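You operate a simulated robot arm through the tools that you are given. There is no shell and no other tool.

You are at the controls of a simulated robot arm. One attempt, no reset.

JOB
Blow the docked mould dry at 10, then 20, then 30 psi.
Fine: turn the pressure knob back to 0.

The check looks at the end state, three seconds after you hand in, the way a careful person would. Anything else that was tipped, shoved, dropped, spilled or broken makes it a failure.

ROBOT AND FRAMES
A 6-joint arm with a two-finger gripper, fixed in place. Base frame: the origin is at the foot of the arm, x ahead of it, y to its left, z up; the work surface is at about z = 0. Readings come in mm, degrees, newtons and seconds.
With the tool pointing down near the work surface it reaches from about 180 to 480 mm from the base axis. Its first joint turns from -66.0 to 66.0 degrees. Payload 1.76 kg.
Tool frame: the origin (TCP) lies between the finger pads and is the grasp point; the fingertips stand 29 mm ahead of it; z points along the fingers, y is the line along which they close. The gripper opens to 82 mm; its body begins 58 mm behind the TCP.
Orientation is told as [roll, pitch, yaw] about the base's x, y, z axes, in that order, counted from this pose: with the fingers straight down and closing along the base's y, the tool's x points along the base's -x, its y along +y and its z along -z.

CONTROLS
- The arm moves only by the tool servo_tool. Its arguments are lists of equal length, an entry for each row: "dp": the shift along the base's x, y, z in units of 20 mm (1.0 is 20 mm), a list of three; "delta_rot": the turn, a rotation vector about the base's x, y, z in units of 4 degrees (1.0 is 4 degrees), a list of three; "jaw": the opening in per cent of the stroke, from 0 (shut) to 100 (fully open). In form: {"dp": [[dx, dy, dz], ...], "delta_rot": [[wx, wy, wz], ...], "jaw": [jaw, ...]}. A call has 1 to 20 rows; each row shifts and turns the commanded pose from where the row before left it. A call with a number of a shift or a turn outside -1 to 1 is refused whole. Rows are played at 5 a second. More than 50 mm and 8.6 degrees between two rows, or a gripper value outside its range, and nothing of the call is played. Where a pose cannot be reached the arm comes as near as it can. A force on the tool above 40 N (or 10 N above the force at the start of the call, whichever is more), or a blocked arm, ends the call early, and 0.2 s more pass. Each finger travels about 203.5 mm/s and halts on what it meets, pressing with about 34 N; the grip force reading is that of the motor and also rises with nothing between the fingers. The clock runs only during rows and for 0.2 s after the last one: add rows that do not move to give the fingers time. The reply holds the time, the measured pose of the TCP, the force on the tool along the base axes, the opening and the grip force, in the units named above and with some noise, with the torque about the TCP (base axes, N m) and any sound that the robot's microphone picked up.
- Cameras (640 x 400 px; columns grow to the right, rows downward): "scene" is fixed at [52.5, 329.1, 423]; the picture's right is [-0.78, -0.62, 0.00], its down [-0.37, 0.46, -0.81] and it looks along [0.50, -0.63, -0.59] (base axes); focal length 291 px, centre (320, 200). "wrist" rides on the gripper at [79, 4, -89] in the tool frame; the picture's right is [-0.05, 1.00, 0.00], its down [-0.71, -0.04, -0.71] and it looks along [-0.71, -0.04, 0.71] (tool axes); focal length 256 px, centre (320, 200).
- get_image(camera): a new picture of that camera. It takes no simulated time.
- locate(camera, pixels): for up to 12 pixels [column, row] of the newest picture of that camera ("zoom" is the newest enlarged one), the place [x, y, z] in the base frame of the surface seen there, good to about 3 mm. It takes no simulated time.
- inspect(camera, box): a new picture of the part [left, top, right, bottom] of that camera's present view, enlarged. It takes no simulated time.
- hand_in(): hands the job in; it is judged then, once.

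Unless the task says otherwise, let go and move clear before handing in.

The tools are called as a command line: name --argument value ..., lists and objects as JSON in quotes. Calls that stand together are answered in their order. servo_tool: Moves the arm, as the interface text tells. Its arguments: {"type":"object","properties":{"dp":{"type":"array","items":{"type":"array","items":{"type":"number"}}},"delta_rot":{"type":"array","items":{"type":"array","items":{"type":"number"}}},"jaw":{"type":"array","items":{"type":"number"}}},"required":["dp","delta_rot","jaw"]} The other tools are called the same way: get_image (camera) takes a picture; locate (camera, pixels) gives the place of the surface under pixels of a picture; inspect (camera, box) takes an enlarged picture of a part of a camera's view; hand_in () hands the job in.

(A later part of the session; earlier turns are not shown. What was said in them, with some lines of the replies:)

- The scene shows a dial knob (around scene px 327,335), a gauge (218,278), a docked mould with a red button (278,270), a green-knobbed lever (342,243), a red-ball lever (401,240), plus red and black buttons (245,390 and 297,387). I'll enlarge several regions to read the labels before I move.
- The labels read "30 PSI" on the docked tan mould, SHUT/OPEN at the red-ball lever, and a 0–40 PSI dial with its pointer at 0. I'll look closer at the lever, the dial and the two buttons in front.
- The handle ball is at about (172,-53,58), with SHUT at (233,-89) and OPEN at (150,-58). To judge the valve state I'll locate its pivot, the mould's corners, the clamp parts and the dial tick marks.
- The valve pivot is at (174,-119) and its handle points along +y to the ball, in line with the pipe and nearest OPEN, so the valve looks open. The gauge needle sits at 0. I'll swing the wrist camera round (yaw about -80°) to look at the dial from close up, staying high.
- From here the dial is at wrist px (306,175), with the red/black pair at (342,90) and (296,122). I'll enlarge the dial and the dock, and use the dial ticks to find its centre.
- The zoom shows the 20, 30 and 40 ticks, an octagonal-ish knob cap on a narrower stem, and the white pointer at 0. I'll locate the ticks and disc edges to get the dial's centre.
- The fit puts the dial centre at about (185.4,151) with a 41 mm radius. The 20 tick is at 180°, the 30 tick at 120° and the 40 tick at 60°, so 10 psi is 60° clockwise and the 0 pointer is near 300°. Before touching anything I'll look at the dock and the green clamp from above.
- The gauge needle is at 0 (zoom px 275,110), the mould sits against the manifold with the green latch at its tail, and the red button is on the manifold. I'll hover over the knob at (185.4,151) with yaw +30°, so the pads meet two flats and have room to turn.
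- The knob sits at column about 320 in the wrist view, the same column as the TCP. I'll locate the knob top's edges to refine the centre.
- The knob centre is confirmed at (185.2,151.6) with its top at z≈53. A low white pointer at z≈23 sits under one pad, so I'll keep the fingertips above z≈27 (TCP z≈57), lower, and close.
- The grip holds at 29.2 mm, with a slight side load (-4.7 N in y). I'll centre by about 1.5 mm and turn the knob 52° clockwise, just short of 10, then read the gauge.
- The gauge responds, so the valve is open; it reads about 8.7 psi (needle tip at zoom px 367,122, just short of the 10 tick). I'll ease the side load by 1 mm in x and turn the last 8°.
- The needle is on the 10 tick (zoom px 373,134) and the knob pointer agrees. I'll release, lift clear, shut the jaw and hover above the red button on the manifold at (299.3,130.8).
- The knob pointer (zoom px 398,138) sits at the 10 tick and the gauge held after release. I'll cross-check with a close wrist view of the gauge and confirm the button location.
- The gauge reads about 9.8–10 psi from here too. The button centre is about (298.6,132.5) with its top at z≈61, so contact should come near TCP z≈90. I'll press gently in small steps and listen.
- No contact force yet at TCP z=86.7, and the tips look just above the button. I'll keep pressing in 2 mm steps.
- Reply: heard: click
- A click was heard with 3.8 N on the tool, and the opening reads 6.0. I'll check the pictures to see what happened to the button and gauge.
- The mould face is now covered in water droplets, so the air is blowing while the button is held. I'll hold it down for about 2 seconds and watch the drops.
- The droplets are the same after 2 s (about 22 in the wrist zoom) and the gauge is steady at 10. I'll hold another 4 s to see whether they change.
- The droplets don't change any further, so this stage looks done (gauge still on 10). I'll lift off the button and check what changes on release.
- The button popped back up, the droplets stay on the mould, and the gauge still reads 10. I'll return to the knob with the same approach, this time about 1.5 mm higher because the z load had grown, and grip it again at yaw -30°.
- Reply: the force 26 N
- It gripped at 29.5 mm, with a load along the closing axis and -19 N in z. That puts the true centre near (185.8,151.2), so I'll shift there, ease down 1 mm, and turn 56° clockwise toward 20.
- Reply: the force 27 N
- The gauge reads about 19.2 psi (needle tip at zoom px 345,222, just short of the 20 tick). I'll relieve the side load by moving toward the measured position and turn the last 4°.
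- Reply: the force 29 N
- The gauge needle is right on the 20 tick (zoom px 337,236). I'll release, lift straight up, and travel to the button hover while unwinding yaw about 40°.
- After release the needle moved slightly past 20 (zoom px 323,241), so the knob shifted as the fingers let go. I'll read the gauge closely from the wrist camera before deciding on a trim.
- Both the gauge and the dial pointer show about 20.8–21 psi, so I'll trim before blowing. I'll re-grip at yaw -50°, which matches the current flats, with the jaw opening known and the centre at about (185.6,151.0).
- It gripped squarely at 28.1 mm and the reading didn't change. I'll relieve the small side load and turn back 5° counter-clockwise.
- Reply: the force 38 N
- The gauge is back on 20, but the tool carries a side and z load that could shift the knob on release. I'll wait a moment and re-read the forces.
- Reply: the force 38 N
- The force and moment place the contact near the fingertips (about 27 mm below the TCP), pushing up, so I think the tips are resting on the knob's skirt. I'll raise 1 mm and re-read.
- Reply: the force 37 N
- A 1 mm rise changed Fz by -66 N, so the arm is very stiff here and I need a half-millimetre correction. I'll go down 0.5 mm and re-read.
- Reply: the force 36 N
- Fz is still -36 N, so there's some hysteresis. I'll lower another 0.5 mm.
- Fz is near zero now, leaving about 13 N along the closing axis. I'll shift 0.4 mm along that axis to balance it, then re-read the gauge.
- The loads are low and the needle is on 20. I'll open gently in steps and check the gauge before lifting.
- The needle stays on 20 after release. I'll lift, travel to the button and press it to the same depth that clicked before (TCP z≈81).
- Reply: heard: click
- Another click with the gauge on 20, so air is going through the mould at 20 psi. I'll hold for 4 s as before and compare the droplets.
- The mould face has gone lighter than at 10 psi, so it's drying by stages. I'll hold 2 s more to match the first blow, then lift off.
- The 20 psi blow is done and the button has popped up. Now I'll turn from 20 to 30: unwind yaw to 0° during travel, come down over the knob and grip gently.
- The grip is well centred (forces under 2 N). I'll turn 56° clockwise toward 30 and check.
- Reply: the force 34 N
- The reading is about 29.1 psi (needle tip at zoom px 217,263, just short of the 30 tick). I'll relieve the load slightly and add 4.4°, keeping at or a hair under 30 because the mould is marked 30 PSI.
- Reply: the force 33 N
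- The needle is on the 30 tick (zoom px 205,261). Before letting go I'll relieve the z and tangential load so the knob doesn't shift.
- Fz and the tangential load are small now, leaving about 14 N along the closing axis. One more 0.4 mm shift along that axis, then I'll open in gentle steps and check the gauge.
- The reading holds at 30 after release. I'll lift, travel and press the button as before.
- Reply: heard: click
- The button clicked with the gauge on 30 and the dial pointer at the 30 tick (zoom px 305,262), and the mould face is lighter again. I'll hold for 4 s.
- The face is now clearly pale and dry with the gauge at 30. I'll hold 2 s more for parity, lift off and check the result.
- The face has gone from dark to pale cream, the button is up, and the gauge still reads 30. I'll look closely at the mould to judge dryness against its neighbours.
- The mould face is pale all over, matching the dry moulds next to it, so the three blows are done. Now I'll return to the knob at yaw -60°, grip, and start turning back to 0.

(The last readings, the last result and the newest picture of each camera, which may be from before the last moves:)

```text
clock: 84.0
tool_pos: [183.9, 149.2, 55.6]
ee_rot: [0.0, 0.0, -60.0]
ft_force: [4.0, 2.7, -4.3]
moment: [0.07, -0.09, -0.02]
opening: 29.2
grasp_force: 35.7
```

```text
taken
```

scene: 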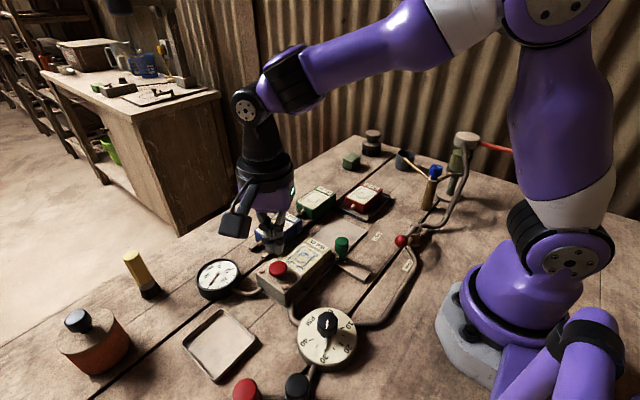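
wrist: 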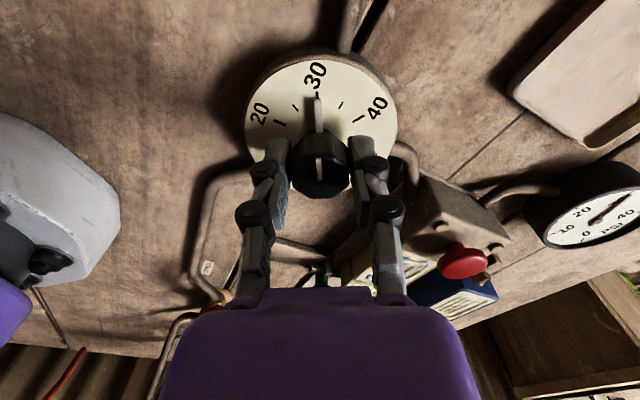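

The grip is good and centred (forces under 5 N). I'll turn 80° counter-clockwise.

servo_tool --dp '[[0.01, 0.007, -0.003], [0, 0, 0], [0, 0, 0], [0, 0, 0], [0, 0, 0], [0, 0, 0], [0, 0, 0], [0, 0, 0], [0, 0, 0], [0, 0, 0], [0, 0, 0], [0, 0, 0], [0, 0, 0], [0, 0, 0], [0, 0, 0], [0, 0, 0], [0, 0, 0], [0, 0, 0], [0, 0, 0], [0, 0, 0]]' --delta_rot '[[0, 0, 1], [0, 0, 1], [0, 0, 1], [0, 0, 1], [0, 0, 1], [0, 0, 1], [0, 0, 1], [0, 0, 1], [0, 0, 1], [0, 0, 1], [0, 0, 1], [0, 0, 1], [0, 0, 1], [0, 0, 1], [0, 0, 1], [0, 0, 1], [0, 0, 1], [0, 0, 1], [0, 0, 1], [0, 0, 1]]' --jaw '[30, 30, 30, 30, 30, 30, 30, 30, 30, 30, 30, 30, 30, 30, 30, 30, 30, 30, 30, 30]'

inspect --camera "scene" --box '[190, 250, 260, 305]'

get_image --camera "wrist"

```text
clock: 84.7
tool_pos: [185.0, 150.2, 56.5]
ee_rot: [0.0, -0.1, -51.3]
ft_force: [2.1, 2.3, -7.7]
moment: [-0.04, -0.05, 0.0]
opening: 29.1
grasp_force: 35.8
stopped in row 3: the force on the tool passed its limit at 43 N (the readings are from after the stop); the commanded pose is now the measured one
```

```text
7.27 times, centred on (225, 278) of scene
```

zoom: 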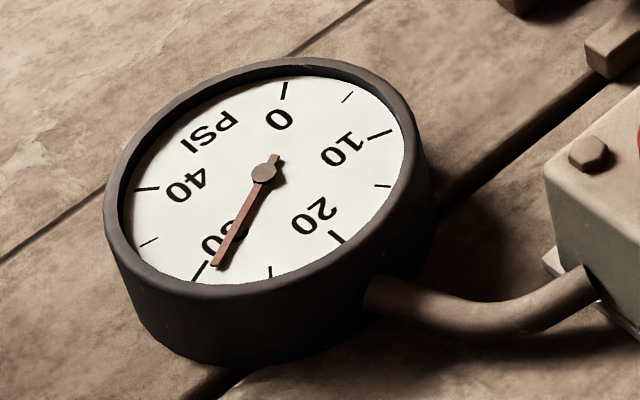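

```text
taken
```

wrist: 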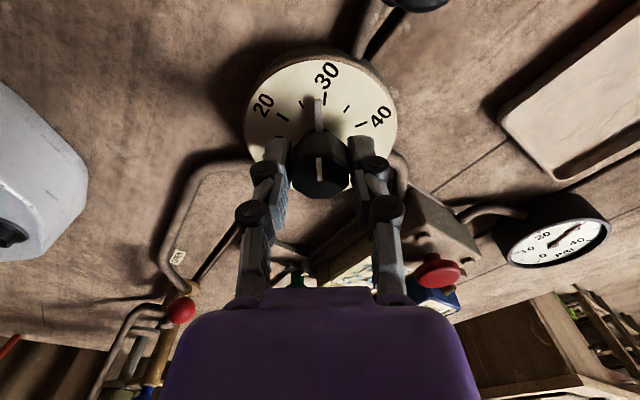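

A brief 43 N spike (stick-slip in the grip) stopped the turn after about 9°, and the gauge has begun dropping. Forces are low again, so I'll continue more slowly.

servo_tool --dp '[[0, 0, 0], [0, 0, 0], [0, 0, 0], [0, 0, 0], [0, 0, 0], [0, 0, 0], [0, 0, 0], [0, 0, 0], [0, 0, 0], [0, 0, 0], [0, 0, 0], [0, 0, 0], [0, 0, 0], [0, 0, 0], [0, 0, 0], [0, 0, 0], [0, 0, 0], [0, 0, 0], [0, 0, 0], [0, 0, 0]]' --delta_rot '[[0, 0, 0.7], [0, 0, 0.7], [0, 0, 0.7], [0, 0, 0.7], [0, 0, 0.7], [0, 0, 0.7], [0, 0, 0.7], [0, 0, 0.7], [0, 0, 0.7], [0, 0, 0.7], [0, 0, 0.7], [0, 0, 0.7], [0, 0, 0.7], [0, 0, 0.7], [0, 0, 0.7], [0, 0, 0.7], [0, 0, 0.7], [0, 0, 0.7], [0, 0, 0.7], [0, 0, 0]]' --jaw '[30, 30, 30, 30, 30, 30, 30, 30, 30, 30, 30, 30, 30, 30, 30, 30, 30, 30, 30, 30]'

inspect --camera "scene" --box '[190, 250, 260, 305]'

get_image --camera "wrist"

```text
clock: 87.6
tool_pos: [185.1, 150.4, 55.7]
ee_rot: [0.1, -0.1, -13.5]
ft_force: [1.1, 1.8, -5.8]
moment: [-0.02, 0.0, 0.02]
opening: 29.2
grasp_force: 35.3
stopped in row 14: the force on the tool passed its limit at 41 N (the readings are from after the stop); the commanded pose is now the measured one
```

```text
7.27 times, centred on (225, 278) of scene
```

zoom: 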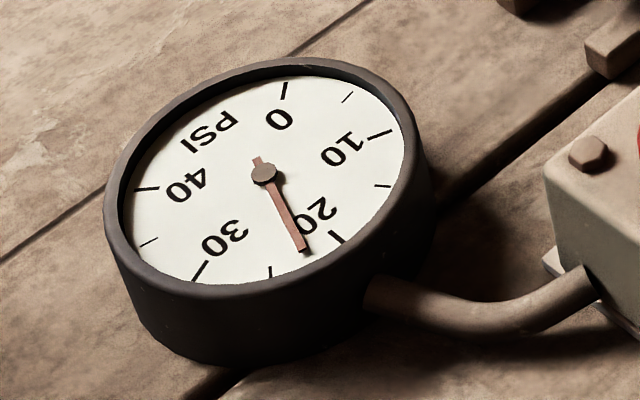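

```text
taken
```

wrist: 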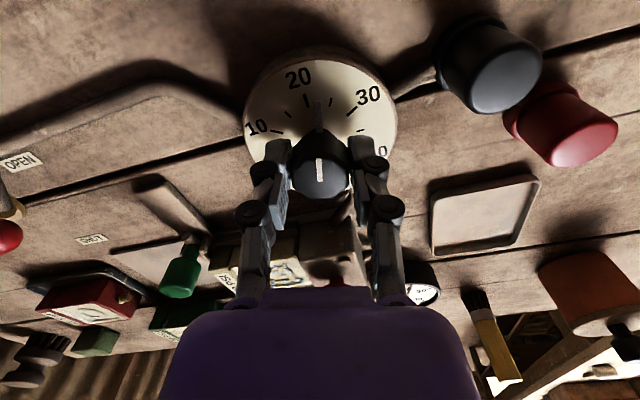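

It's turning fine; the gauge is about 22 and forces have relaxed. I'll continue another 42°.

servo_tool --dp '[[0, 0, 0], [0, 0, 0], [0, 0, 0], [0, 0, 0], [0, 0, 0], [0, 0, 0], [0, 0, 0], [0, 0, 0], [0, 0, 0], [0, 0, 0], [0, 0, 0], [0, 0, 0], [0, 0, 0], [0, 0, 0], [0, 0, 0], [0, 0, 0]]' --delta_rot '[[0, 0, 0.7], [0, 0, 0.7], [0, 0, 0.7], [0, 0, 0.7], [0, 0, 0.7], [0, 0, 0.7], [0, 0, 0.7], [0, 0, 0.7], [0, 0, 0.7], [0, 0, 0.7], [0, 0, 0.7], [0, 0, 0.7], [0, 0, 0.7], [0, 0, 0.7], [0, 0, 0.7], [0, 0, 0]]' --jaw '[30, 30, 30, 30, 30, 30, 30, 30, 30, 30, 30, 30, 30, 30, 30, 30]'

inspect --camera "scene" --box '[190, 250, 260, 305]'

```text
clock: 91.0
tool_pos: [185.8, 149.7, 56.2]
ee_rot: [0.2, 0.0, 28.6]
ft_force: [-7.6, 8.4, 3.6]
moment: [0.06, 0.31, 0.02]
opening: 28.9
grasp_force: 35.8
```

```text
7.27 times, centred on (225, 278) of scene
```

zoom: 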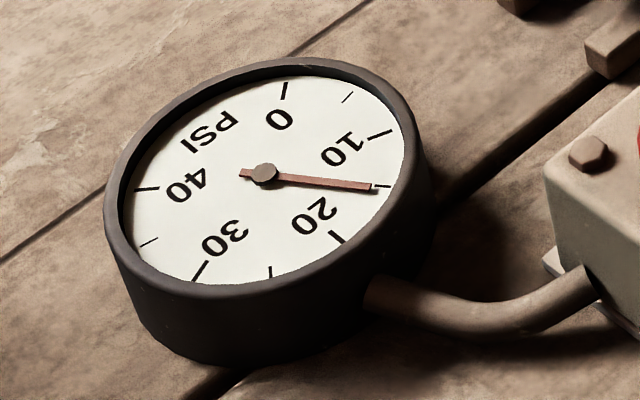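

The gauge reads about 15 psi at yaw +29°. I'll release gently, lift above the knob and unwind 90° to re-grip for the rest.

servo_tool --dp '[[0, 0, 0], [0, 0, 0], [0, 0, 0], [0, 0, 0.9], [0, 0, 0.9], [0, 0, 0], [0, 0, 0], [0, 0, 0], [0, 0, 0], [0, 0, 0], [0, 0, 0], [0, 0, 0], [0, 0, 0], [0, 0, 0], [0, 0, 0], [0, 0, 0], [0, 0, 0], [0, 0, 0], [0, 0, 0], [0, 0, 0]]' --delta_rot '[[0, 0, 0], [0, 0, 0], [0, 0, 0], [0, 0, 0], [0, 0, 0], [0, 0, -1], [0, 0, -1], [0, 0, -1], [0, 0, -1], [0, 0, -1], [0, 0, -1], [0, 0, -1], [0, 0, -1], [0, 0, -1], [0, 0, -1], [0, 0, -1], [0, 0, -1], [0, 0, -1], [0, 0, -1], [0, 0, -1]]' --jaw '[38, 48, 65, 65, 65, 65, 65, 65, 65, 65, 65, 65, 65, 65, 65, 65, 65, 65, 65, 65]'

servo_tool --dp '[[0, 0, 0], [0, 0, 0], [0, 0, 0], [0, 0, 0], [0, 0, 0], [0, 0, 0], [0, 0, 0], [0, 0, 0]]' --delta_rot '[[0, 0, -1], [0, 0, -1], [0, 0, -1], [0, 0, -1], [0, 0, -1], [0, 0, -1], [0, 0, -1], [0, 0, -0.5]]' --jaw '[65, 65, 65, 65, 65, 65, 65, 65]'

get_image --camera "wrist"

inspect --camera "scene" --box '[190, 250, 260, 305]'

```text
clock: 95.2
tool_pos: [185.0, 150.6, 92.0]
ee_rot: [0.1, -0.1, -31.5]
ft_force: [0.2, -0.6, -0.3]
moment: [-0.02, -0.03, -0.01]
opening: 53.3
grasp_force: 0.0
```

```text
clock: 97.0
tool_pos: [184.6, 149.5, 89.9]
ee_rot: [0.1, 0.0, -61.5]
ft_force: [0.0, 0.6, -0.1]
moment: [0.03, 0.01, -0.04]
opening: 53.4
grasp_force: 0.0
```

```text
taken
```

wrist: 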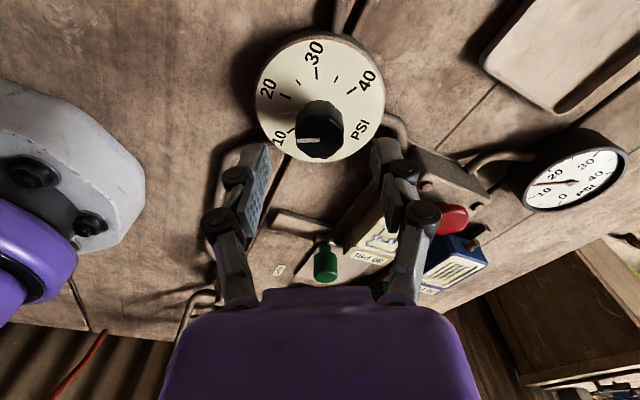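

```text
7.27 times, centred on (225, 278) of scene
```

zoom: 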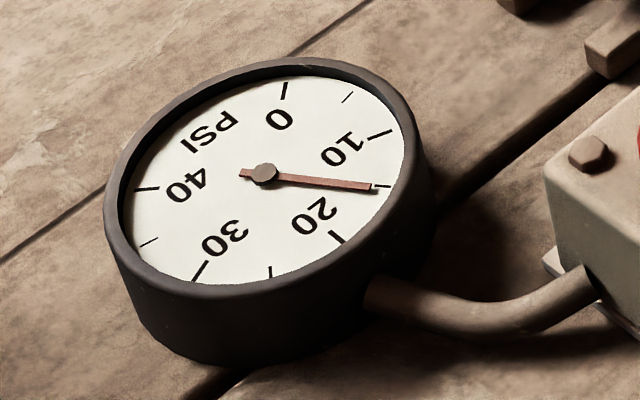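

The knob is centred in the wrist view (px 319,133) and the gauge holds at about 15. I'll lower 34 mm, grip, and check loads.

servo_tool --dp '[[0, 0, -0.85], [0, 0, -0.85], [0, 0, 0], [0, 0, 0], [0, 0, 0], [0, 0, 0]]' --delta_rot '[[0, 0, 0], [0, 0, 0], [0, 0, 0], [0, 0, 0], [0, 0, 0], [0, 0, 0]]' --jaw '[65, 65, 65, 45, 30, 30]'

```text
clock: 98.4
tool_pos: [185.0, 150.3, 57.6]
ee_rot: [-0.1, 0.0, -61.3]
ft_force: [-11.3, -6.3, 5.2]
moment: [-0.03, 0.16, -0.02]
opening: 29.3
grasp_force: 36.4
```

It gripped with a 13 N closing-axis load, so I'll shift a fraction of a millimetre and turn slowly counter-clockwise.

servo_tool --dp '[[-0.015, -0.008, 0], [0, 0, 0], [0, 0, 0], [0, 0, 0], [0, 0, 0], [0, 0, 0], [0, 0, 0], [0, 0, 0], [0, 0, 0], [0, 0, 0], [0, 0, 0], [0, 0, 0], [0, 0, 0], [0, 0, 0], [0, 0, 0], [0, 0, 0], [0, 0, 0], [0, 0, 0], [0, 0, 0], [0, 0, 0]]' --delta_rot '[[0, 0, 0], [0, 0, 0.7], [0, 0, 0.7], [0, 0, 0.7], [0, 0, 0.7], [0, 0, 0.7], [0, 0, 0.7], [0, 0, 0.7], [0, 0, 0.7], [0, 0, 0.7], [0, 0, 0.7], [0, 0, 0.7], [0, 0, 0.7], [0, 0, 0.7], [0, 0, 0.7], [0, 0, 0.7], [0, 0, 0.7], [0, 0, 0.7], [0, 0, 0.7], [0, 0, 0.7]]' --jaw '[30, 30, 30, 30, 30, 30, 30, 30, 30, 30, 30, 30, 30, 30, 30, 30, 30, 30, 30, 30]'

inspect --camera "scene" --box '[190, 250, 260, 305]'

```text
clock: 99.7
tool_pos: [185.9, 150.1, 57.5]
ee_rot: [0.1, -0.2, -49.5]
ft_force: [1.7, 1.1, -5.6]
moment: [-0.05, -0.02, -0.01]
opening: 29.3
grasp_force: 36.2
stopped in row 6: the force on the tool passed its limit at 43 N (the readings are from after the stop); the commanded pose is now the measured one
```

```text
7.27 times, centred on (225, 278) of scene
```

zoom: 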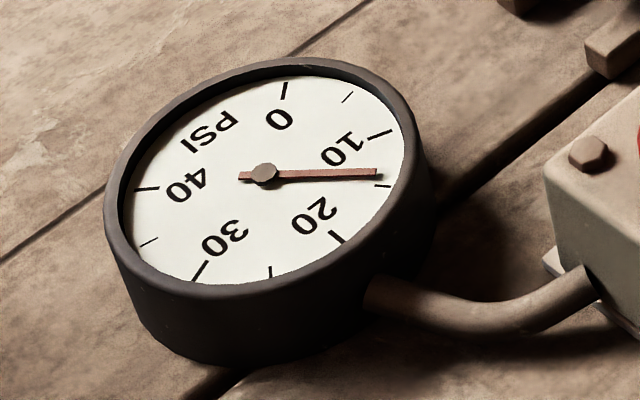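

It paused after about 12° on a short spike; the gauge is about 13.5 and the loads are relaxed. Continuing.

servo_tool --dp '[[0, 0, 0], [0, 0, 0], [0, 0, 0], [0, 0, 0], [0, 0, 0], [0, 0, 0], [0, 0, 0], [0, 0, 0], [0, 0, 0], [0, 0, 0], [0, 0, 0], [0, 0, 0], [0, 0, 0], [0, 0, 0], [0, 0, 0], [0, 0, 0], [0, 0, 0], [0, 0, 0], [0, 0, 0], [0, 0, 0]]' --delta_rot '[[0, 0, 0.7], [0, 0, 0.7], [0, 0, 0.7], [0, 0, 0.7], [0, 0, 0.7], [0, 0, 0.7], [0, 0, 0.7], [0, 0, 0.7], [0, 0, 0.7], [0, 0, 0.7], [0, 0, 0.7], [0, 0, 0.7], [0, 0, 0.7], [0, 0, 0.7], [0, 0, 0.7], [0, 0, 0.7], [0, 0, 0.7], [0, 0, 0.7], [0, 0, 0.7], [0, 0, 0.7]]' --jaw '[30, 30, 30, 30, 30, 30, 30, 30, 30, 30, 30, 30, 30, 30, 30, 30, 30, 30, 30, 30]'

inspect --camera "scene" --box '[190, 250, 260, 305]'

```text
clock: 103.1
tool_pos: [185.4, 150.5, 58.1]
ee_rot: [0.4, -0.2, -6.2]
ft_force: [1.3, 1.2, -4.9]
moment: [-0.08, 0.02, 0.01]
opening: 29.1
grasp_force: 36.0
stopped in row 16: the force on the tool passed its limit at 41 N (the readings are from after the stop); the commanded pose is now the measured one
```

```text
7.27 times, centred on (225, 278) of scene
```

zoom: 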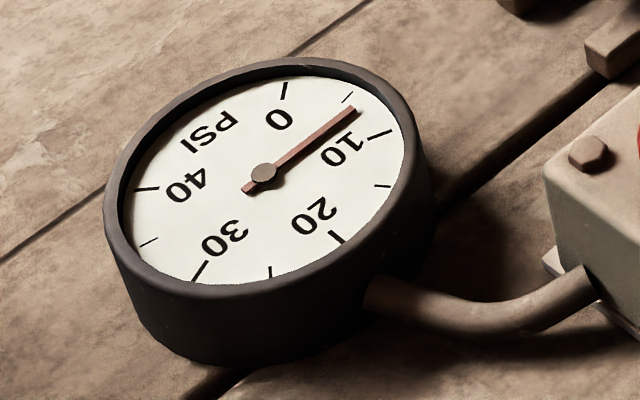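

The gauge is about 6.3 psi with relaxed loads. I'll continue about 36°.

servo_tool --dp '[[0, 0, 0], [0, 0, 0], [0, 0, 0], [0, 0, 0], [0, 0, 0], [0, 0, 0], [0, 0, 0], [0, 0, 0], [0, 0, 0], [0, 0, 0], [0, 0, 0], [0, 0, 0], [0, 0, 0], [0, 0, 0]]' --delta_rot '[[0, 0, 0.7], [0, 0, 0.7], [0, 0, 0.7], [0, 0, 0.7], [0, 0, 0.7], [0, 0, 0.7], [0, 0, 0.7], [0, 0, 0.7], [0, 0, 0.7], [0, 0, 0.7], [0, 0, 0.7], [0, 0, 0.7], [0, 0, 0.7], [0, 0, 0]]' --jaw '[30, 30, 30, 30, 30, 30, 30, 30, 30, 30, 30, 30, 30, 30]'

inspect --camera "scene" --box '[190, 250, 260, 305]'

get_image --camera "wrist"

```text
clock: 106.1
tool_pos: [185.0, 149.9, 57.0]
ee_rot: [0.2, -0.1, 30.5]
ft_force: [-5.4, 10.1, -11.2]
moment: [0.18, 0.1, 0.02]
opening: 29.4
grasp_force: 35.9
```

```text
7.27 times, centred on (225, 278) of scene
```

zoom: 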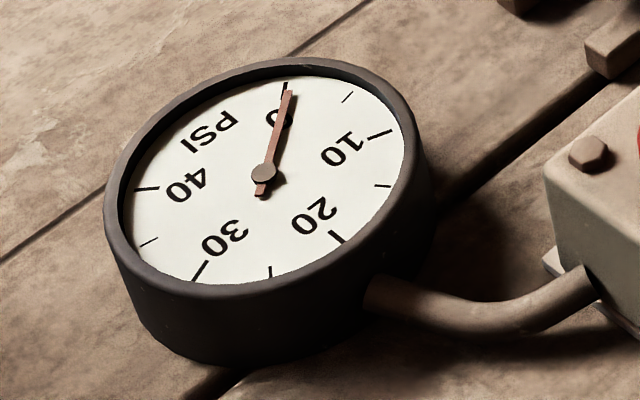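

```text
taken
```

wrist: 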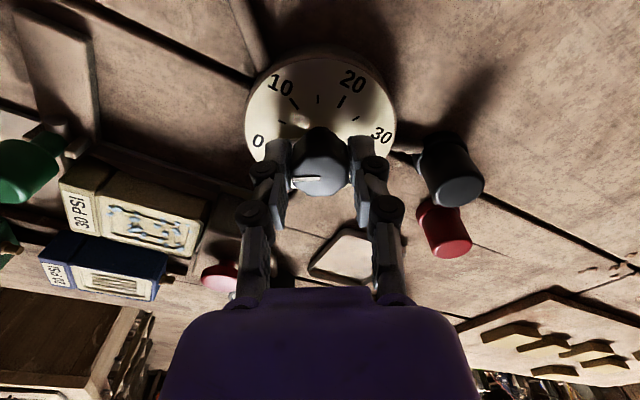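

The needle is nearly at 0 (zoom px 288,92 against about 283,92 originally), roughly 0.4 psi left. I'll add a gentle 3° counter-clockwise up to the stop.

servo_tool --dp '[[0, 0, 0], [0, 0, 0], [0, 0, 0]]' --delta_rot '[[0, 0, 0.4], [0, 0, 0.4], [0, 0, 0]]' --jaw '[30, 30, 30]'

inspect --camera "scene" --box '[190, 250, 260, 305]'

```text
clock: 106.9
tool_pos: [185.7, 150.3, 57.7]
ee_rot: [0.4, -0.2, 33.7]
ft_force: [-6.5, 9.9, -0.6]
moment: [0.01, 0.25, -0.4]
opening: 29.1
grasp_force: 35.9
```

```text
7.27 times, centred on (225, 278) of scene
```

zoom: 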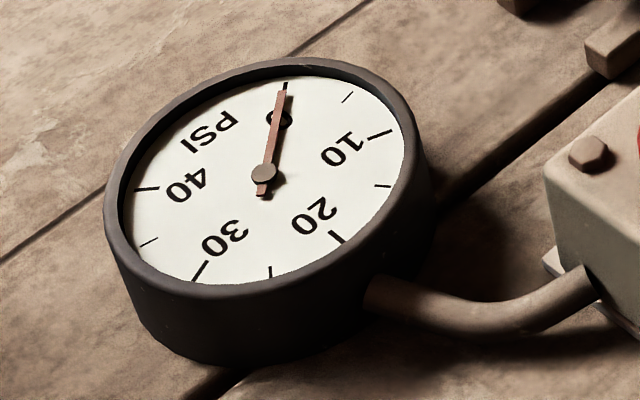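

The needle is at 0 and a -0.4 N·m twist shows the knob is against its zero stop. I'll back off the twist a hair, open gently, and check.

servo_tool --dp '[[-0.008, 0.012, 0], [0, 0, 0], [0, 0, 0], [0, 0, 0], [0, 0, 0], [0, 0, 0]]' --delta_rot '[[0, 0, -0.1], [0, 0, 0], [0, 0, 0], [0, 0, 0], [0, 0, 0], [0, 0, 0]]' --jaw '[30, 30, 37, 42, 52, 65]'

inspect --camera "scene" --box '[190, 250, 260, 305]'

```text
clock: 108.3
tool_pos: [184.9, 150.4, 56.8]
ee_rot: [0.3, -0.3, 33.2]
ft_force: [-0.7, -0.1, -0.7]
moment: [0.0, 0.0, -0.03]
opening: 53.4
grasp_force: 0.1
```

```text
7.27 times, centred on (225, 278) of scene
```

zoom: 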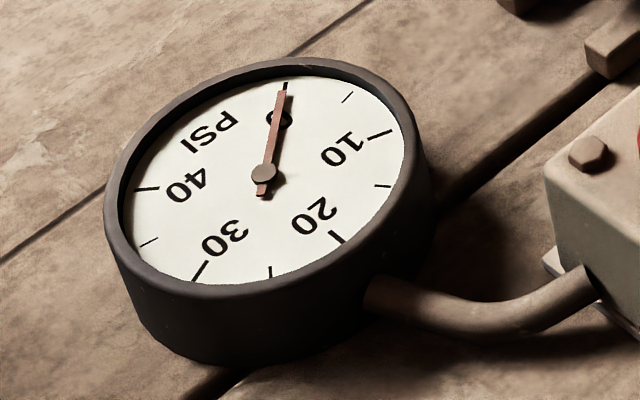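

The gauge stays at 0 after release. I'll lift straight up well clear, back away a bit, and inspect everything.

servo_tool --dp '[[0, 0, 0.9], [0, 0, 0.9], [0, 0, 0.9], [0, 0, 0.9], [0, 0, 0.9], [0, 0, 0.9], [0, 0, 0.9], [0.3, -0.8, 0.3], [0.3, -0.8, 0.3], [0.3, -0.8, 0.3], [0.3, -0.8, 0.3], [0.3, -0.8, 0.3], [0, 0, 0]]' --delta_rot '[[0, 0, 0], [0, 0, 0], [0, 0, 0], [0, 0, 0], [0, 0, 0], [0, 0, 0], [0, 0, 0], [0, 0, 0], [0, 0, 0], [0, 0, 0], [0, 0, 0], [0, 0, 0], [0, 0, 0]]' --jaw '[65, 65, 65, 65, 65, 65, 65, 65, 65, 65, 65, 65, 65]'

get_image --camera "scene"

inspect --camera "scene" --box '[180, 220, 380, 400]'

inspect --camera "scene" --box '[290, 300, 366, 376]'

get_image --camera "wrist"

```text
clock: 111.1
tool_pos: [214.4, 69.9, 214.0]
ee_rot: [0.3, -0.3, 33.1]
ft_force: [0.1, 0.3, 0.8]
moment: [-0.01, 0.02, 0.01]
opening: 53.3
grasp_force: 0.0
```

```text
taken
```

scene: 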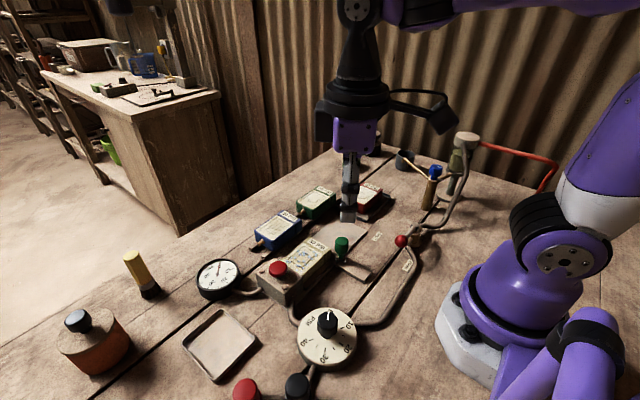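

```text
2.22 times, centred on (280, 310) of scene
```

zoom: 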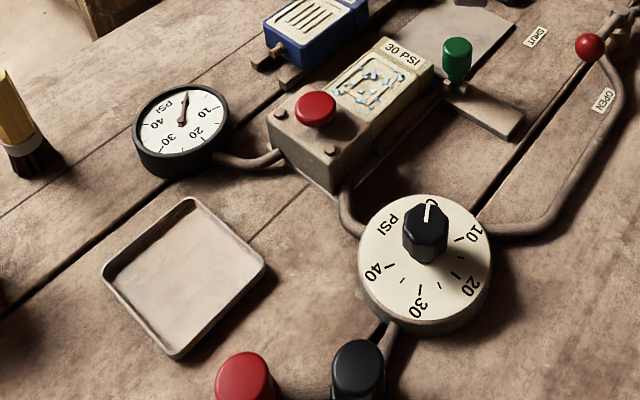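

```text
5.26 times, centred on (328, 338) of scene
```

zoom: 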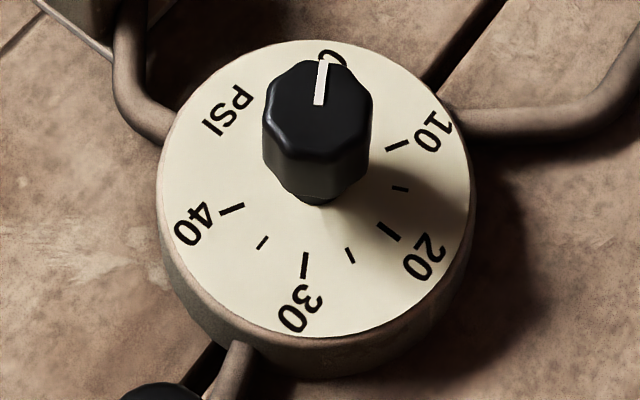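

```text
taken
```

wrist: 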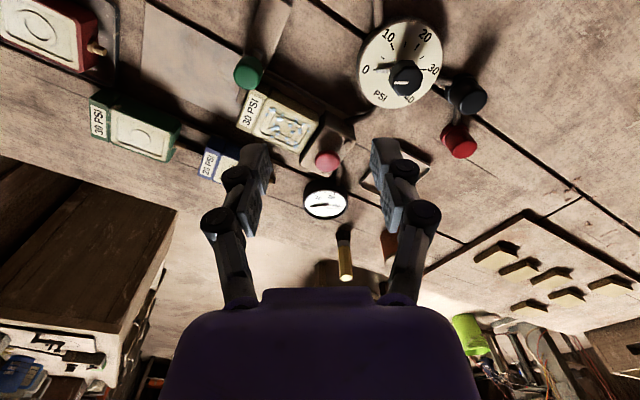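

The knob and gauge are both back at 0 and nothing else looks displaced. One last close look at the mould and dock before handing in.

inspect --camera "scene" --box '[260, 235, 340, 295]'

inspect --camera "wrist" --box '[200, 70, 360, 220]'

```text
6.67 times, centred on (300, 265) of scene
```

zoom: 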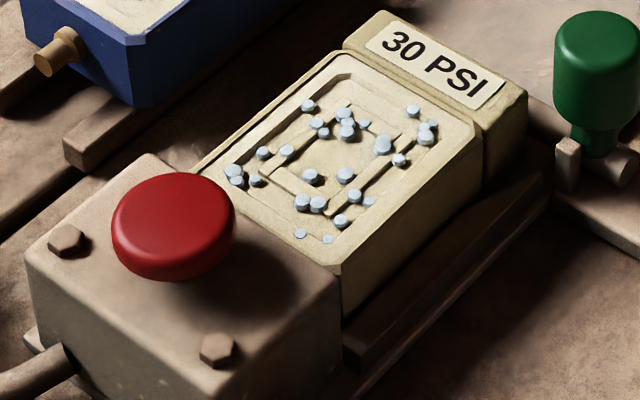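

```text
2.67 times, centred on (280, 145) of wrist
```

zoom: 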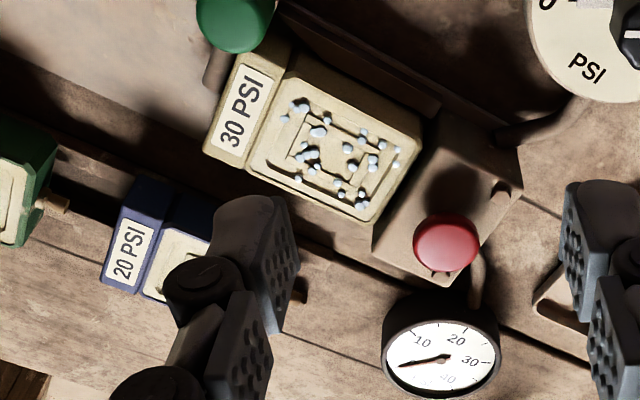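

The docked mould has been blown at 10, 20 and 30 psi and its face is now pale, though some droplets of expelled water remain on it. The knob pointer and gauge are at 0, the button is up, the gripper is open and clear, and nothing else looks moved. Handing in.

hand_in

```text
The job is handed in.
```

I blew the docked mould at 10, then 20, then 30 psi, turned the pressure knob back to 0, and handed the job in. I haven't seen the verdict.

- **Blows:** I held the blow button for about 6 seconds at each pressure. The gauge read about 10, 20 and 30 while I did. The first try at 20 settled near 21 when I let go of the knob, so I trimmed it back to 20 before blowing.
- **Mould:** its face went from dark to pale over the three blows and now looks like the dry moulds beside it. Some droplets that came out during the first blow are still on the face; longer holding didn't remove them and I didn't wipe them.
- **End state:** the knob is against its zero stop and the gauge reads 0. The button is up and the arm is clear with the gripper open. Nothing else looked moved in the last pictures.

While I was turning the knob back down, short force spikes of 41–43 N stopped the arm four times. Each time the load relaxed and I carried on; I saw no damage.
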